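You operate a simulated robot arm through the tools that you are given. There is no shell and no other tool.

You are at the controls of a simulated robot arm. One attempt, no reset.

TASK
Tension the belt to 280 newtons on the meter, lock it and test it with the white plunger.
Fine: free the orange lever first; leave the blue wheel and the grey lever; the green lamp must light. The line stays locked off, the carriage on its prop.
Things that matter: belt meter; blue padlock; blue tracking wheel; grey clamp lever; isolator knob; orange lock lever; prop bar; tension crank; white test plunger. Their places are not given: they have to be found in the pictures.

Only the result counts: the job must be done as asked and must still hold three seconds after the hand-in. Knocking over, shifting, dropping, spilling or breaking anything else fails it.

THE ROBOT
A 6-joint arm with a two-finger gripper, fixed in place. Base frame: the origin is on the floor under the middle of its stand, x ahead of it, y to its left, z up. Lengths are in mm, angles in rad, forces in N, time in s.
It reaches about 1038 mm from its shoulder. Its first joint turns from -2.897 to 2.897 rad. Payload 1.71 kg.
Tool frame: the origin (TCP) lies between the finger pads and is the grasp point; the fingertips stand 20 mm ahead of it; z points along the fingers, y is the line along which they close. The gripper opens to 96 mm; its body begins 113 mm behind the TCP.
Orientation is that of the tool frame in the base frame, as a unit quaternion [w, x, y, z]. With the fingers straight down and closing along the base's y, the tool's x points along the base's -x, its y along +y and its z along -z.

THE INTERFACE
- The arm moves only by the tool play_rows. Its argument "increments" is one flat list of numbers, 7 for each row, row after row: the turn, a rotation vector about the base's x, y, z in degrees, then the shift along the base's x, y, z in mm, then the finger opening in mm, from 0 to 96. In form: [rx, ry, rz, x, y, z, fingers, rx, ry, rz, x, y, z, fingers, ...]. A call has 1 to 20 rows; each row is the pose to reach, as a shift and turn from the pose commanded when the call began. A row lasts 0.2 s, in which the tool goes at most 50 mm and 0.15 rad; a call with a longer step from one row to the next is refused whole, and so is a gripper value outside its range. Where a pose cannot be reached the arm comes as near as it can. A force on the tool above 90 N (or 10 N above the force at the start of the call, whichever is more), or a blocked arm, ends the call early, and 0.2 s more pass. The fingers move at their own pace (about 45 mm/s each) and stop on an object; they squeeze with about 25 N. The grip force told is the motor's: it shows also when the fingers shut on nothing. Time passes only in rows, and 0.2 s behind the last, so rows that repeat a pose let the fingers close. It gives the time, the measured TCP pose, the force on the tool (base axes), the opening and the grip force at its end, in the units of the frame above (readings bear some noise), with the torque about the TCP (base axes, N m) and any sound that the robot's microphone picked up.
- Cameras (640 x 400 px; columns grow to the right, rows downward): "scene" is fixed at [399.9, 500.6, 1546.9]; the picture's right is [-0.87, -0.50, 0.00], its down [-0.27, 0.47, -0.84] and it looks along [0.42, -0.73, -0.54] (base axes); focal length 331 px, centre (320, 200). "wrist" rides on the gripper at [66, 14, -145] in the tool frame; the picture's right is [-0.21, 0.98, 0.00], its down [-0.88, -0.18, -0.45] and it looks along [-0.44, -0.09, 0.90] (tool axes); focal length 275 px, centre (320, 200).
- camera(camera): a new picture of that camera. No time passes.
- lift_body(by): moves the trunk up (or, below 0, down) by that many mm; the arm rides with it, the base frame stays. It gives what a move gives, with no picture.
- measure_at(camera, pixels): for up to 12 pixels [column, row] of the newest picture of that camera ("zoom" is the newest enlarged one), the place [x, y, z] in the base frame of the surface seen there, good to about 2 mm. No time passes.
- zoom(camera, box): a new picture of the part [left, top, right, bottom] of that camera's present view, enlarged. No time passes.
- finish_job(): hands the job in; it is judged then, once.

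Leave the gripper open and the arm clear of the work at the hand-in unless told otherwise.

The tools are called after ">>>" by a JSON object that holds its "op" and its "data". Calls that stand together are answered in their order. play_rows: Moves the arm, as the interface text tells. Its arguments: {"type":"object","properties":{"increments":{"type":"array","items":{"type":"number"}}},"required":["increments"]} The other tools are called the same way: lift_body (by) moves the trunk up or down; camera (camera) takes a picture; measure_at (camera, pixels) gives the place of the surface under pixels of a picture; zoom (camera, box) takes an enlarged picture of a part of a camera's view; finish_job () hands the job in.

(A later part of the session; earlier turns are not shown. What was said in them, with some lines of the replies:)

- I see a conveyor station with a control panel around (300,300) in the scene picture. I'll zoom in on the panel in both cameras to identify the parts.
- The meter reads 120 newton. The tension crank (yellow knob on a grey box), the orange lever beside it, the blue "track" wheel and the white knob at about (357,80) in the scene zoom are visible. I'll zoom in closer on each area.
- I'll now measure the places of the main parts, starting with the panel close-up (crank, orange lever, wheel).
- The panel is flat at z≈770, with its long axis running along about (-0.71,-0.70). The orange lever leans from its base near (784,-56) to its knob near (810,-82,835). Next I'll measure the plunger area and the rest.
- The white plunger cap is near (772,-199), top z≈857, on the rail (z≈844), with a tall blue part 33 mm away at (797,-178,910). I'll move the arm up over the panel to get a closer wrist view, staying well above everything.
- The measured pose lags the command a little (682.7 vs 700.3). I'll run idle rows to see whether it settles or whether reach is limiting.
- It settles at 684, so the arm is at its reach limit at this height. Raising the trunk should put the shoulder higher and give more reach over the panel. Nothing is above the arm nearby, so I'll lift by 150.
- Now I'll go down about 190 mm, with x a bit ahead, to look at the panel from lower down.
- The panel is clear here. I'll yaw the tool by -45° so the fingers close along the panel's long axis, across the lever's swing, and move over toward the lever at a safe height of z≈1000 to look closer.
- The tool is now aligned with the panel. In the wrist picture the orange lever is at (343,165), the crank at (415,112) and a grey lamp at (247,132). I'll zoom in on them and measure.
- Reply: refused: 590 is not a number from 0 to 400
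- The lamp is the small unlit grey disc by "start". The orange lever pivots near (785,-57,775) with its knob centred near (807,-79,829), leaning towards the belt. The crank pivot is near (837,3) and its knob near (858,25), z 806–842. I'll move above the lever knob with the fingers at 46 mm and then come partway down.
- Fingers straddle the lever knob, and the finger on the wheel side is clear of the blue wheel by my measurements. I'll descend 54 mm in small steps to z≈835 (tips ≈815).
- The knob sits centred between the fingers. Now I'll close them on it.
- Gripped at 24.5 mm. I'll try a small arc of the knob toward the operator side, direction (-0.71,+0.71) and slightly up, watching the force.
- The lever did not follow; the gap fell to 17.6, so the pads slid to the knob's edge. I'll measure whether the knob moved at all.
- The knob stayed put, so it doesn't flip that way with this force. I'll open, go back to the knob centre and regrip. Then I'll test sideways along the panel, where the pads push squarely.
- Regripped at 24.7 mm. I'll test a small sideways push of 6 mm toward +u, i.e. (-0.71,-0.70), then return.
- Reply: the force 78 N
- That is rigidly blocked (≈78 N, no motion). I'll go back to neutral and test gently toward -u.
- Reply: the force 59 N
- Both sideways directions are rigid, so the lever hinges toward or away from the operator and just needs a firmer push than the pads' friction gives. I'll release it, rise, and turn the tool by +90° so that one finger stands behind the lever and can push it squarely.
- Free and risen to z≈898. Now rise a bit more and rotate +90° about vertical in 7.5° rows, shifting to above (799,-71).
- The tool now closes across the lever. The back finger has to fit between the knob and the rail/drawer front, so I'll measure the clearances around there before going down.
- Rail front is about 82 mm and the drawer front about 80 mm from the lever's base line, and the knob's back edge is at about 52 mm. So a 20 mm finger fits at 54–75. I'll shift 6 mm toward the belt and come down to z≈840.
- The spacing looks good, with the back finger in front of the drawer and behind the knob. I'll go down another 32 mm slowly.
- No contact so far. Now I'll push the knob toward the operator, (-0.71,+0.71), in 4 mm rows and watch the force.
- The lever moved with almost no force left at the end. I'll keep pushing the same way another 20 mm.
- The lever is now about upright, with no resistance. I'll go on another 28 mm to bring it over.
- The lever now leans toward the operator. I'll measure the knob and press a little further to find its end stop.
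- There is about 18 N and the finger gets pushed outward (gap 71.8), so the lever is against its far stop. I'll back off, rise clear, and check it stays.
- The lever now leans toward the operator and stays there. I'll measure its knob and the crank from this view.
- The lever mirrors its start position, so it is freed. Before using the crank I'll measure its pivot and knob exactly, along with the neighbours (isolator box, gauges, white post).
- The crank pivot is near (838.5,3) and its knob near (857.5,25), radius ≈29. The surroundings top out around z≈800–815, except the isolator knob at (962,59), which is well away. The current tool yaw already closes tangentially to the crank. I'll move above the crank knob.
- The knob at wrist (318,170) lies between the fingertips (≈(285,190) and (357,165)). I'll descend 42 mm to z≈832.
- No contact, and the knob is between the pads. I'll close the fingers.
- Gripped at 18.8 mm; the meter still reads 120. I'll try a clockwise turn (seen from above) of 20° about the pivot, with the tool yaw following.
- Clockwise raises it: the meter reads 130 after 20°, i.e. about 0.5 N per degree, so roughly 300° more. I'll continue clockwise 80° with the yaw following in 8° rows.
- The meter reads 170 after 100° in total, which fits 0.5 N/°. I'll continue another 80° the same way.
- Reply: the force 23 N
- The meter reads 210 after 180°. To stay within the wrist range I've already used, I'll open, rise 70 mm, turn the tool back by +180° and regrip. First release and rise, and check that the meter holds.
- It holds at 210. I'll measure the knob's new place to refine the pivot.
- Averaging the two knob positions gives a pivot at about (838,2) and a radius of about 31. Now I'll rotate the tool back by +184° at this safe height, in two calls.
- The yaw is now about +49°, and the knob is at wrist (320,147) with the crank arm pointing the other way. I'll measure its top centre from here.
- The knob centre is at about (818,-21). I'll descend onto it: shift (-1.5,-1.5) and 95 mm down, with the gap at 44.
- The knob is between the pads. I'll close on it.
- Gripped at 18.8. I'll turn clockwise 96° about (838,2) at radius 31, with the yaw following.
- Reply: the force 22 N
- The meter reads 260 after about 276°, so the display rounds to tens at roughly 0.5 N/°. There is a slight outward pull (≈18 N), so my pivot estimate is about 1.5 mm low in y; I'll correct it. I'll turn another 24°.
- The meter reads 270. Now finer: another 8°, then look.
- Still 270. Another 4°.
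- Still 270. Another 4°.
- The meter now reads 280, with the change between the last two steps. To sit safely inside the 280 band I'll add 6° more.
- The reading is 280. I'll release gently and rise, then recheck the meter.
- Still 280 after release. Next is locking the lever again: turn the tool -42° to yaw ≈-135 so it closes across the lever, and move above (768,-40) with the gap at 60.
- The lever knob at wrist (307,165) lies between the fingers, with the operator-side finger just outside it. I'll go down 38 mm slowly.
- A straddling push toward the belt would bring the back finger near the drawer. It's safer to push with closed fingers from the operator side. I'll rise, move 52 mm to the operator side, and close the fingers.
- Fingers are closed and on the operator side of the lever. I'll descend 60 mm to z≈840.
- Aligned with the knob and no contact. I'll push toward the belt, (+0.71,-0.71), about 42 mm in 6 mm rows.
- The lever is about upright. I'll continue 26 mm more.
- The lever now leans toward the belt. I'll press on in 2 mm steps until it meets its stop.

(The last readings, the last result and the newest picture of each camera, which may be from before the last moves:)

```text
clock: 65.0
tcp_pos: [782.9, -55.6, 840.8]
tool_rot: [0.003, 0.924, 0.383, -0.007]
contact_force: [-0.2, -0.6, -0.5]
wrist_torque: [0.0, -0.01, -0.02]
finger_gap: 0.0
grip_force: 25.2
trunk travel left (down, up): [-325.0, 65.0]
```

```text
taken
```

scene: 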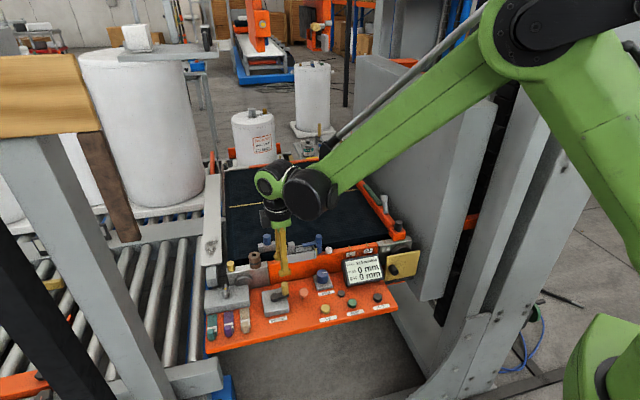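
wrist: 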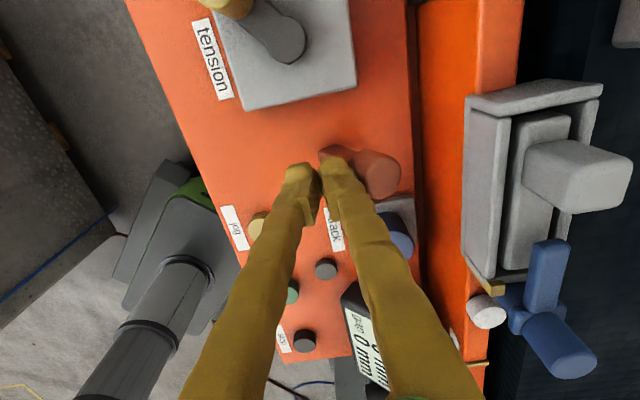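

No resistance yet. I'll continue another 10 mm in 2 mm steps.

>>> {"op": "play_rows", "data": {"increments": [0, 0, 0, 1.4, -1.4, 0, 0, 0, 0, 0, 2.8, -2.8, 0, 0, 0, 0, 0, 4.2, -4.2, 0, 0, 0, 0, 0, 5.6, -5.6, 0, 0]}}

>>> {"op": "camera", "data": {"camera": "wrist"}}

>>> {"op": "measure_at", "data": {"camera": "wrist", "pixels": [[380, 178], [395, 182], [370, 160], [340, 152]]}}

```text
clock: 66.0
tcp_pos: [789.8, -60.8, 839.0]
tool_rot: [0.003, 0.924, 0.383, -0.008]
contact_force: [-0.6, 0.3, -0.3]
wrist_torque: [0.0, 0.0, 0.03]
finger_gap: 0.0
grip_force: 25.1
trunk travel left (down, up): [-325.0, 65.0]
```

```text
taken
```

wrist: 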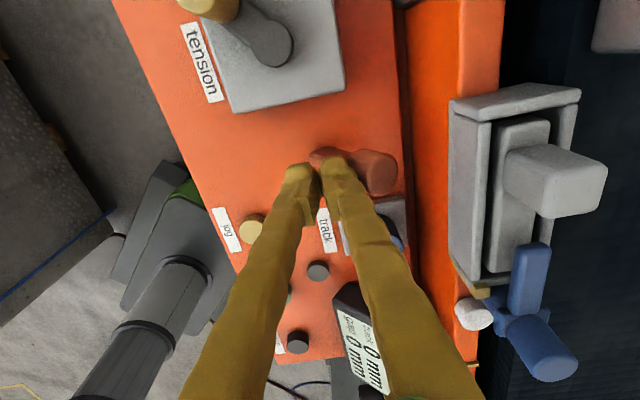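

```text
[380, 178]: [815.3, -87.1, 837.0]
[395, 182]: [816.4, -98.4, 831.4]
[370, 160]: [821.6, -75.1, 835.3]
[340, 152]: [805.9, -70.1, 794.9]
```

The knob top is now at about (815,-87,837), basically its original place. I'll press a few mm more to feel the stop.

>>> {"op": "play_rows", "data": {"increments": [0, 0, 0, 1.2, -1.2, 0, 0, 0, 0, 0, 2.4, -2.4, 0, 0, 0, 0, 0, 3.6, -3.6, 0, 0]}}

```text
clock: 66.8
tcp_pos: [792.4, -64.2, 840.7]
tool_rot: [0.002, 0.924, 0.383, -0.006]
contact_force: [-6.9, 6.8, 1.7]
wrist_torque: [0.04, 0.06, -0.01]
finger_gap: 0.0
grip_force: 25.0
trunk travel left (down, up): [-325.0, 65.0]
```

Resistance of about 10 N appears, so it is at the stop. One more 2 mm to seat it firmly.

>>> {"op": "play_rows", "data": {"increments": [0, 0, 0, 1, -1, 0, 0, 0, 0, 0, 1.6, -1.6, 0, 0, 0, 0, 0, 1.6, -1.6, 0, 0]}}

>>> {"op": "camera", "data": {"camera": "wrist"}}

```text
clock: 67.5
tcp_pos: [794.0, -65.4, 841.0]
tool_rot: [0.003, 0.924, 0.383, -0.007]
contact_force: [-18.2, 18.4, 6.7]
wrist_torque: [0.14, 0.17, 0.04]
finger_gap: 0.0
grip_force: 25.4
trunk travel left (down, up): [-325.0, 65.0]
```

```text
taken
```

wrist: 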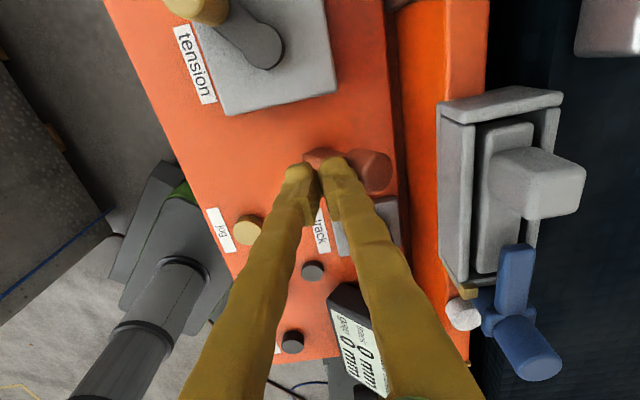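

About 26 N against a firm stop, so the lever is locked. I'll back off 18 mm and rise, then check the meter.

>>> {"op": "play_rows", "data": {"increments": [0, 0, 0, -5, 5, 0, 0, 0, 0, 0, -13, 13, 0, 0, 0, 0, 0, -13, 13, 35, 0, 0, 0, 0, -13, 13, 75, 0, 0, 0, 0, -13, 13, 100, 0, 0, 0, 0, -13, 13, 100, 0]}}

>>> {"op": "zoom", "data": {"camera": "scene", "box": [250, 230, 410, 330]}}

>>> {"op": "camera", "data": {"camera": "wrist"}}

```text
clock: 69.0
tcp_pos: [780.2, -54.2, 940.6]
tool_rot: [0.002, 0.924, 0.382, -0.007]
contact_force: [-0.5, 0.5, 0.0]
wrist_torque: [-0.01, 0.03, 0.02]
finger_gap: 0.1
grip_force: 25.1
trunk travel left (down, up): [-325.0, 65.0]
```

```text
4.00 times, centred on (330, 280) of scene
```

zoom: 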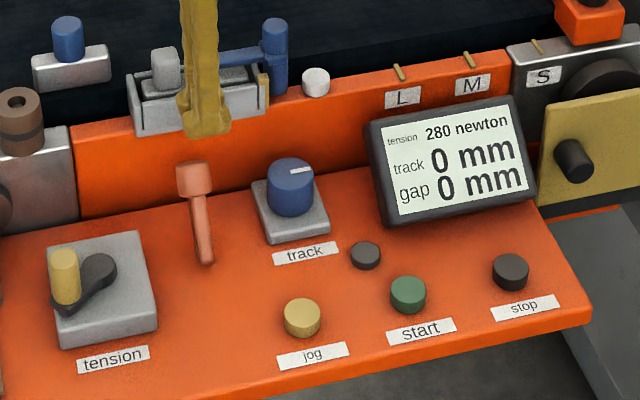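

```text
taken
```

wrist: 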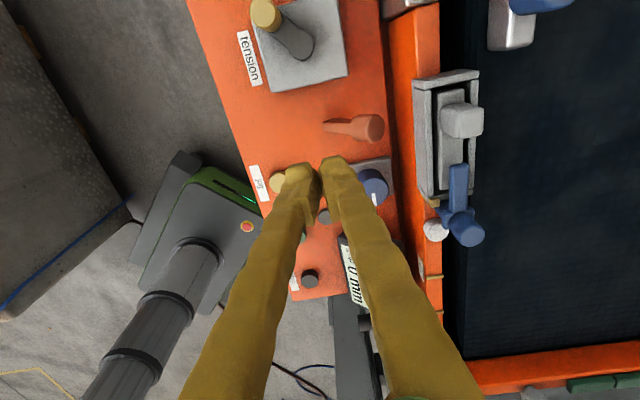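

The lever is back in its locked lean and the meter reads 280. Now I'll locate the white plunger precisely: in the scene picture it's at about (326,255), in the wrist picture at (437,230).

>>> {"op": "zoom", "data": {"camera": "scene", "box": [302, 235, 350, 265]}}

>>> {"op": "measure_at", "data": {"camera": "zoom", "pixels": [[320, 175], [320, 150], [320, 200], [270, 175], [370, 175], [320, 140], [320, 250], [320, 215], [200, 120], [190, 250], [430, 230], [320, 290]]}}

>>> {"op": "zoom", "data": {"camera": "wrist", "box": [394, 170, 490, 250]}}

>>> {"op": "measure_at", "data": {"camera": "wrist", "pixels": [[436, 229], [430, 225], [442, 233], [436, 222], [436, 237], [470, 235], [458, 180]]}}

```text
13.33 times, centred on (326, 250) of scene
```

zoom: 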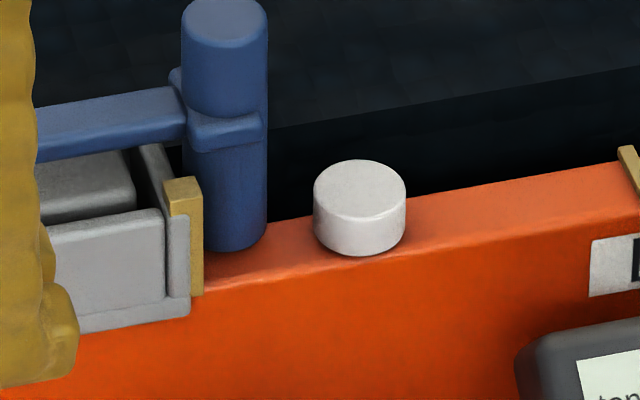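

```text
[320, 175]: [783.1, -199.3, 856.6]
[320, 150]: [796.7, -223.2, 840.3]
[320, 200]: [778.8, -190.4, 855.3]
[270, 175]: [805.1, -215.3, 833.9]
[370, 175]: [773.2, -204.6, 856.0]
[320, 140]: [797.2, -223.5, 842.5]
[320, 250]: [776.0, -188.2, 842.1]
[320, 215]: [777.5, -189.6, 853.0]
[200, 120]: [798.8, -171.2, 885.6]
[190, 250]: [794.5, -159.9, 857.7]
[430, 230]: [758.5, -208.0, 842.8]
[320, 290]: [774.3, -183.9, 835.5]
```

```text
5.00 times, centred on (442, 210) of wrist
```

zoom: 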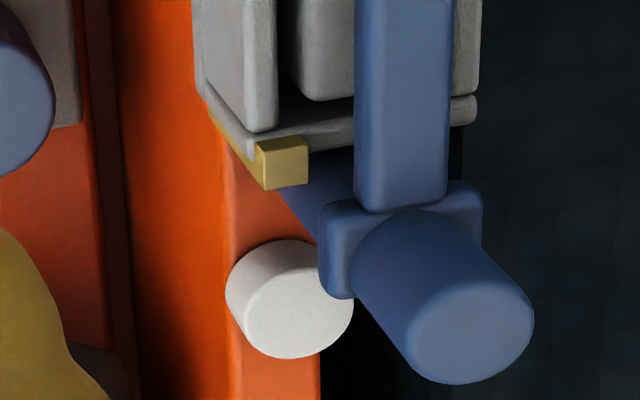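

```text
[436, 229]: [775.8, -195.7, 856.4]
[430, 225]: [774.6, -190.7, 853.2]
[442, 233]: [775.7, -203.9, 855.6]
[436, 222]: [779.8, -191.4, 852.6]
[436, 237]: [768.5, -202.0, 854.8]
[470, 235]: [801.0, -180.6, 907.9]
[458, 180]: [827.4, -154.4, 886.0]
```

The plunger cap axis is at about (774,-199.5), top z≈856.5, radius ≈11. The blue cylinder stands 32 mm away at (800,-180). The present yaw (closing across the rail) keeps the fingers narrow toward it. Before moving, I'll check the tall grey slab near the arm's path.

>>> {"op": "camera", "data": {"camera": "scene"}}

>>> {"op": "measure_at", "data": {"camera": "scene", "pixels": [[360, 62], [490, 110], [440, 80], [470, 230], [370, 130], [395, 262], [398, 225]]}}

```text
taken
```

scene: 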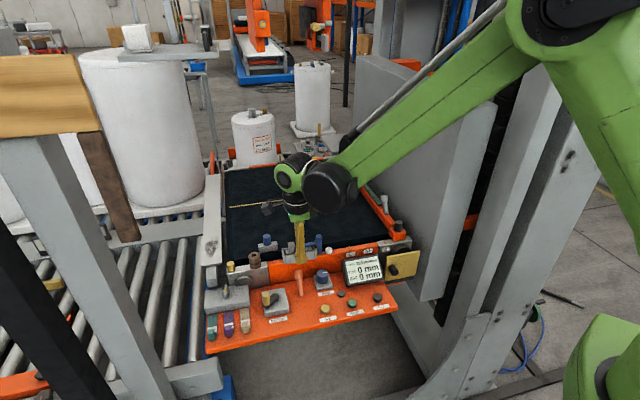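

```text
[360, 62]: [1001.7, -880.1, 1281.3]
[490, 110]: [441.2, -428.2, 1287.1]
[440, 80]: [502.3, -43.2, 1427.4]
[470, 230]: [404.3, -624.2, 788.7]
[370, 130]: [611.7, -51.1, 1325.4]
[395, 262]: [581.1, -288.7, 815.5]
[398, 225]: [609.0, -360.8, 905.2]
```

The slab runs from (441,-428) to (1002,-880), well off the arm's path. I'll rise 20 mm and then move over to just above the plunger, aiming at (771,-202) to stay away from the blue cylinder.

>>> {"op": "play_rows", "data": {"increments": [0, 0, 0, 0, 0, 20, 0, 0, 0, 0, -2, -35, 20, 0, 0, 0, 0, -4, -72, 20, 0, 0, 0, 0, -6, -110, 20, 0, 0, 0, 0, -9, -148, 20, 0, 0, 0, 0, -9, -148, 20, 0]}}

>>> {"op": "camera", "data": {"camera": "wrist"}}

>>> {"op": "zoom", "data": {"camera": "scene", "box": [270, 190, 398, 270]}}

```text
clock: 70.3
tcp_pos: [772.0, -202.4, 961.2]
tool_rot: [0.002, 0.924, 0.383, -0.008]
contact_force: [-0.2, -0.8, 0.0]
wrist_torque: [0.02, 0.01, 0.01]
finger_gap: 0.1
grip_force: 24.7
trunk travel left (down, up): [-325.0, 65.0]
```

```text
taken
```

wrist: 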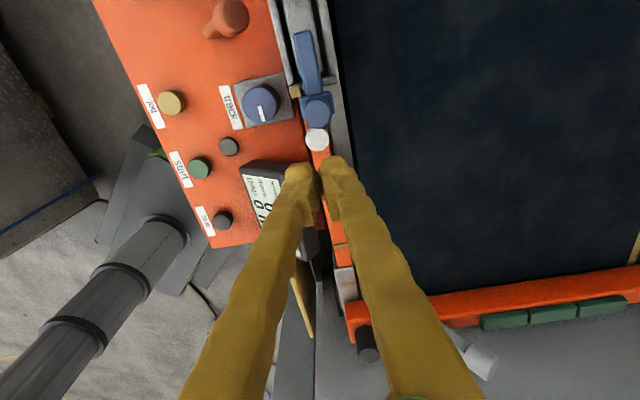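

```text
5.00 times, centred on (334, 230) of scene
```

zoom: 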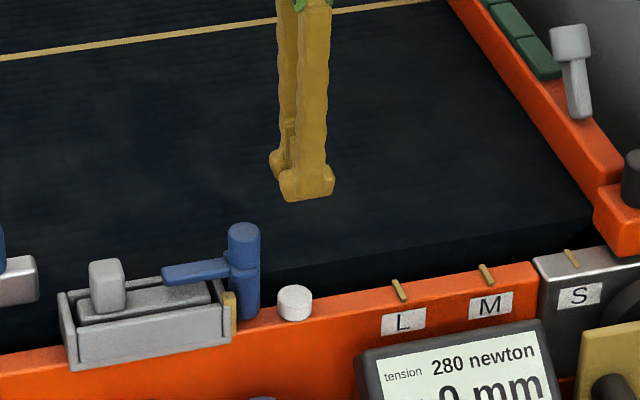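

The fingers are over the plunger line, with the blue part to their left in the scene zoom. I'll descend 65 mm (tips to z≈876) and look again.

>>> {"op": "play_rows", "data": {"increments": [0, 0, 0, 0, 0, -25, 0, 0, 0, 0, 0, 0, -45, 0, 0, 0, 0, 0, 0, -65, 0, 0, 0, 0, 0, 0, -65, 0]}}

>>> {"op": "camera", "data": {"camera": "wrist"}}

>>> {"op": "zoom", "data": {"camera": "scene", "box": [294, 220, 358, 270]}}

```text
clock: 71.3
tcp_pos: [772.6, -202.0, 894.9]
tool_rot: [0.003, 0.924, 0.382, -0.008]
contact_force: [0.4, -0.5, -1.2]
wrist_torque: [0.0, -0.02, -0.01]
finger_gap: 0.0
grip_force: 25.2
trunk travel left (down, up): [-325.0, 65.0]
```

```text
taken
```

wrist: 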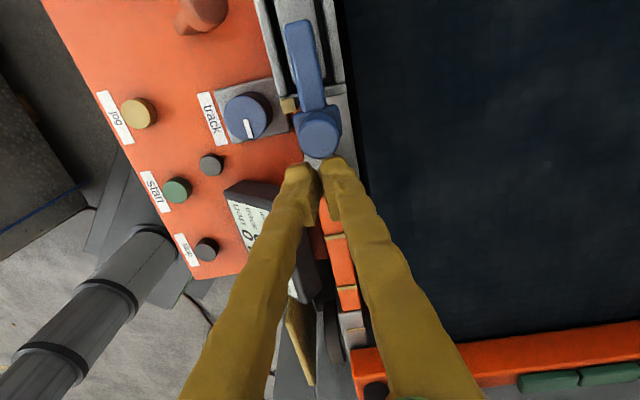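

```text
8.00 times, centred on (326, 245) of scene
```

zoom: 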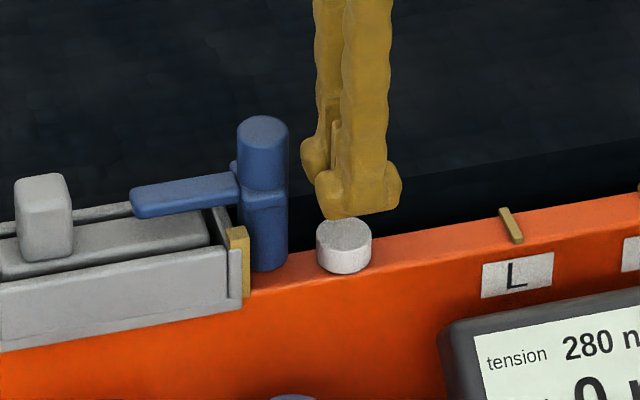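

Fingertips are right above the cap, clear of the blue cylinder. I'll lower 16 mm and then press in small steps.

>>> {"op": "play_rows", "data": {"increments": [0, 0, 0, 0, 0, -8, 0, 0, 0, 0, 0, 0, -16, 0, 0, 0, 0, 0, 0, -18, 0, 0, 0, 0, 0, 0, -20, 0]}}

>>> {"op": "zoom", "data": {"camera": "scene", "box": [294, 220, 406, 310]}}

```text
clock: 72.3
tcp_pos: [772.3, -201.6, 874.7]
tool_rot: [0.003, 0.924, 0.383, -0.008]
contact_force: [-0.3, -0.4, 0.1]
wrist_torque: [-0.04, -0.01, -0.01]
finger_gap: 5.8
grip_force: 29.2
trunk travel left (down, up): [-325.0, 65.0]
```

```text
4.44 times, centred on (350, 265) of scene
```

zoom: 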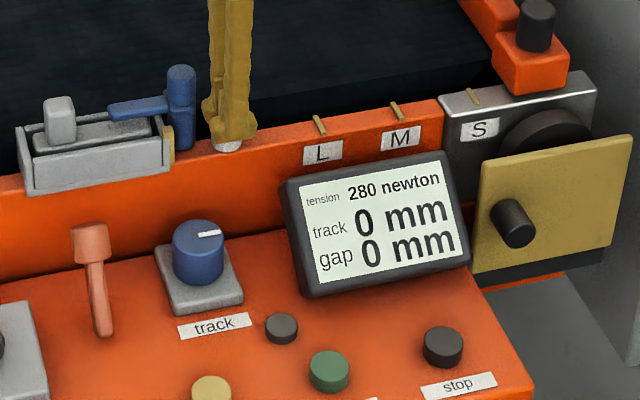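

The gap went to 5.8 mm: the cap is wedging the closed tips apart rather than being pressed. I'll rise 18 mm and use a single fingertip instead, shifted along the rail's cross direction.

>>> {"op": "play_rows", "data": {"increments": [0, 0, 0, 0, 0, 8, 0, 0, 0, 0, 0, 0, 18, 0, 0, 0, 0, 0, 0, 18, 0]}}

>>> {"op": "zoom", "data": {"camera": "scene", "box": [294, 220, 374, 270]}}

>>> {"op": "measure_at", "data": {"camera": "zoom", "pixels": [[280, 245], [262, 240], [300, 245], [400, 370], [440, 345], [395, 355], [330, 270], [250, 290], [310, 190], [285, 190], [335, 195], [360, 215]]}}

```text
clock: 73.2
tcp_pos: [772.4, -200.2, 892.9]
tool_rot: [0.002, 0.924, 0.382, -0.007]
contact_force: [-0.6, 0.2, 1.1]
wrist_torque: [-0.02, 0.0, -0.02]
finger_gap: 0.1
grip_force: 29.4
trunk travel left (down, up): [-325.0, 65.0]
```

```text
8.00 times, centred on (334, 245) of scene
```

zoom: 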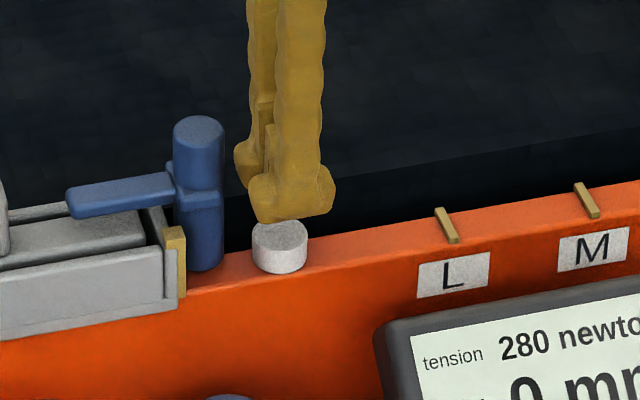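

```text
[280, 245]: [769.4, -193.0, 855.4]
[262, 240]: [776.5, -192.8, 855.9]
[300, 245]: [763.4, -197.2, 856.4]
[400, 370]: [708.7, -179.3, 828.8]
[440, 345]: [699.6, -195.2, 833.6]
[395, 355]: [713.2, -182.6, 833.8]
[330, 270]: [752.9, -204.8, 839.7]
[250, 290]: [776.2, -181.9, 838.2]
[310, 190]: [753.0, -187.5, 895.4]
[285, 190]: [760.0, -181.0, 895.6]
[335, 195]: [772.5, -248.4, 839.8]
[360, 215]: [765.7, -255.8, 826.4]
```

The plunger is intact and still up. I'll shift 9–10 mm toward the operator so the belt-side fingertip sits squarely over the cap, then lower to near contact.

>>> {"op": "play_rows", "data": {"increments": [0, 0, 0, -3.7, 2.8, 0, 0, 0, 0, 0, -7.4, 5.7, 0, 0, 0, 0, 0, -7.4, 5.7, -8, 0, 0, 0, 0, -7.4, 5.7, -14, 0, 0, 0, 0, -7.4, 5.7, -14, 0]}}

>>> {"op": "zoom", "data": {"camera": "scene", "box": [294, 220, 374, 270]}}

>>> {"op": "camera", "data": {"camera": "wrist"}}

```text
clock: 74.3
tcp_pos: [764.9, -196.6, 879.8]
tool_rot: [0.002, 0.924, 0.382, -0.007]
contact_force: [-0.3, -0.5, 0.0]
wrist_torque: [-0.01, -0.01, 0.04]
finger_gap: 0.3
grip_force: 29.1
trunk travel left (down, up): [-325.0, 65.0]
```

```text
8.00 times, centred on (334, 245) of scene
```

zoom: 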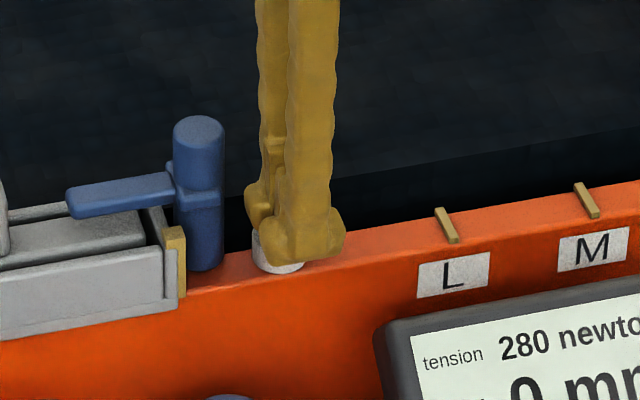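

```text
taken
```

wrist: 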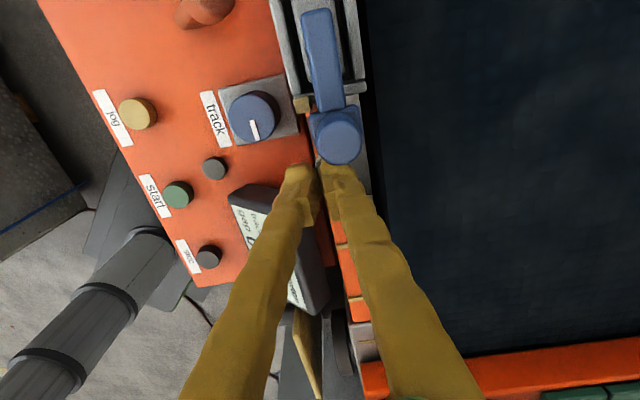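

The belt-side finger is above the cap. Now I'll press down slowly, 1.5–2 mm per row.

>>> {"op": "play_rows", "data": {"increments": [0, 0, 0, 0, 0, -2, 0, 0, 0, 0, 0, 0, -4, 0, 0, 0, 0, 0, 0, -6, 0, 0, 0, 0, 0, 0, -8, 0]}}

>>> {"op": "zoom", "data": {"camera": "scene", "box": [294, 220, 406, 310]}}

```text
clock: 75.3
tcp_pos: [765.2, -196.8, 871.2]
tool_rot: [0.003, 0.924, 0.383, -0.007]
contact_force: [0.3, -1.0, 2.4]
wrist_torque: [-0.01, -0.02, -0.01]
finger_gap: 0.1
grip_force: 29.0
trunk travel left (down, up): [-325.0, 65.0]
```

```text
4.44 times, centred on (350, 265) of scene
```

zoom: 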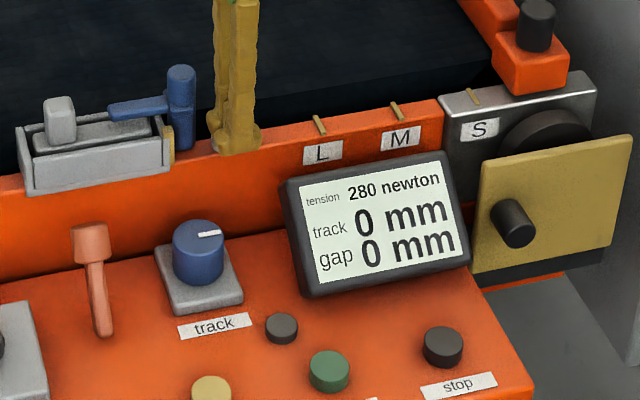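

Slight upward force (2.4 N), so the plunger's spring may be giving. I'll press a further 3 mm, watching the lamp and force.

>>> {"op": "play_rows", "data": {"increments": [0, 0, 0, 0, 0, -1, 0, 0, 0, 0, 0, 0, -2, 0, 0, 0, 0, 0, 0, -3, 0]}}

>>> {"op": "zoom", "data": {"camera": "scene", "box": [294, 220, 406, 310]}}

```text
clock: 76.2
tcp_pos: [765.2, -196.3, 867.4]
tool_rot: [0.003, 0.924, 0.383, -0.007]
contact_force: [0.7, -0.8, 3.4]
wrist_torque: [0.01, -0.03, 0.03]
finger_gap: 0.0
grip_force: 29.4
trunk travel left (down, up): [-325.0, 65.0]
heard: click
```

```text
4.44 times, centred on (350, 265) of scene
```

zoom: 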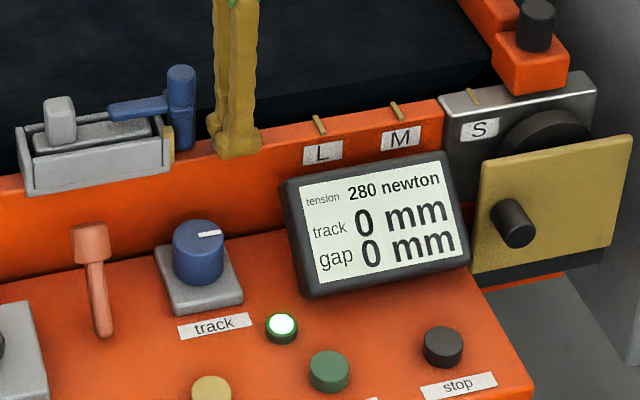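

A click was heard and the lamp is lit green at (282,327) in the zoom. I'll rise straight up 90 mm and check that it stays lit.

>>> {"op": "play_rows", "data": {"increments": [0, 0, 0, 0, 0, 8, 0, 0, 0, 0, 0, 0, 20, 0, 0, 0, 0, 0, 0, 50, 0, 0, 0, 0, 0, 0, 90, 0, 0, 0, 0, 0, 0, 110, 0, 0, 0, 0, 0, 0, 110, 0]}}

>>> {"op": "zoom", "data": {"camera": "scene", "box": [240, 220, 420, 330]}}

>>> {"op": "camera", "data": {"camera": "wrist"}}

```text
clock: 77.5
tcp_pos: [766.6, -196.3, 978.7]
tool_rot: [0.003, 0.924, 0.383, -0.007]
contact_force: [0.3, -0.5, -0.3]
wrist_torque: [0.02, 0.0, 0.0]
finger_gap: 0.0
grip_force: 29.8
trunk travel left (down, up): [-325.0, 65.0]
```

```text
3.56 times, centred on (330, 275) of scene
```

zoom: 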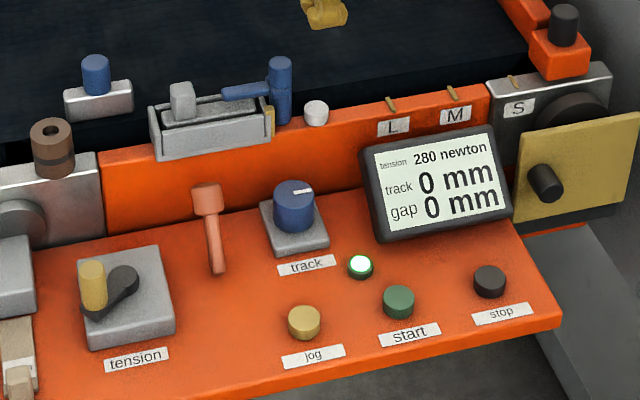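

```text
taken
```

wrist: 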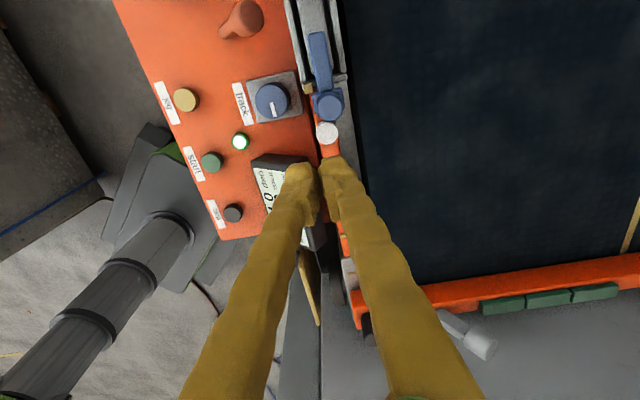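

The lamp stays lit, the meter reads 280, the lever is locked, and the wheel mark is unchanged. I'll retreat up and back toward the robot, opening the gripper there.

>>> {"op": "play_rows", "data": {"increments": [0, 0, 0, 0, 0, 40, 0, 0, 0, 0, -20, 10, 75, 30, 0, 0, 0, -50, 20, 90, 60, 0, 0, 0, -80, 30, 100, 96, 0, 0, 0, -110, 40, 105, 96, 0, 0, 0, -110, 40, 105, 96, 0, 0, 0, -110, 40, 105, 96, 0, 0, 0, -110, 40, 105, 96, 0, 0, 0, -110, 40, 105, 96, 0, 0, 0, -110, 40, 105, 96]}}

>>> {"op": "camera", "data": {"camera": "scene"}}

>>> {"op": "zoom", "data": {"camera": "scene", "box": [195, 220, 435, 370]}}

```text
clock: 79.8
tcp_pos: [655.9, -156.0, 1084.3]
tool_rot: [0.002, 0.923, 0.384, -0.008]
contact_force: [0.4, -1.0, 0.5]
wrist_torque: [0.0, -0.06, 0.02]
finger_gap: 95.9
grip_force: 0.1
trunk travel left (down, up): [-325.0, 65.0]
```

```text
taken
```

scene: 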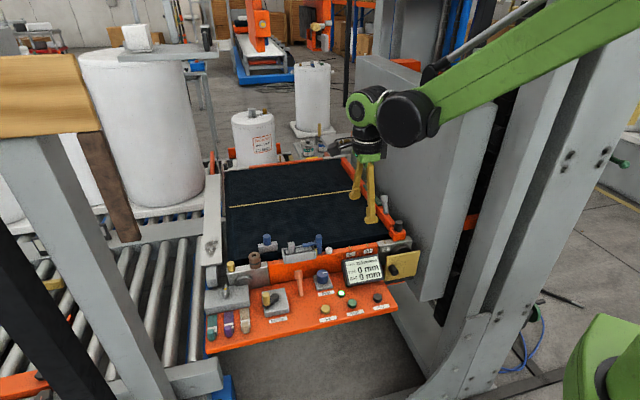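

```text
2.67 times, centred on (315, 295) of scene
```

zoom: 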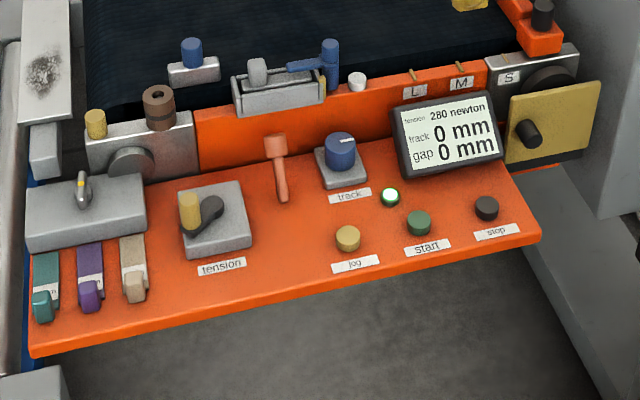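

The meter reads 280 newton, the orange lever is back in its locked lean, and the green lamp is lit at (390,197) in the zoom. All other parts look as they did in the first picture. The arm is clear and the gripper open, so I'm handing the job in.

>>> {"op": "finish_job", "data": {}}

```text
The job is handed in.
```

The belt is tensioned and locked, and it passed the plunger test. The job is handed in, but no verdict came back with it.

- **Tension:** I freed the orange lever, then turned the crank clockwise until the meter read 280 newton. It stayed at 280 after I let go of the crank and after locking. The meter seems to show whole tens, so I turned a few degrees past where 280 first appeared, to sit inside that band.
- **Lock:** I pushed the orange lever back to its original position until it met a firm stop.
- **Test:** I pressed the white plunger until it clicked. The green lamp lit and was still on at the last check, about 3.5 seconds later.
- **Left alone:** I did not touch the blue wheel, grey lever, isolator, padlock or prop, and everything I could see in the last pictures looked as it did at the start.

Two attempts did not work before I changed approach. Pulling the lever with gripped fingers slipped, and sideways test pushes on it reached about 78 N with no movement. My first try at the plunger only wedged the closed fingertips apart. Neither left any visible damage.

The arm is clear of the work with the gripper open. The trunk is still 150 mm above where it started.
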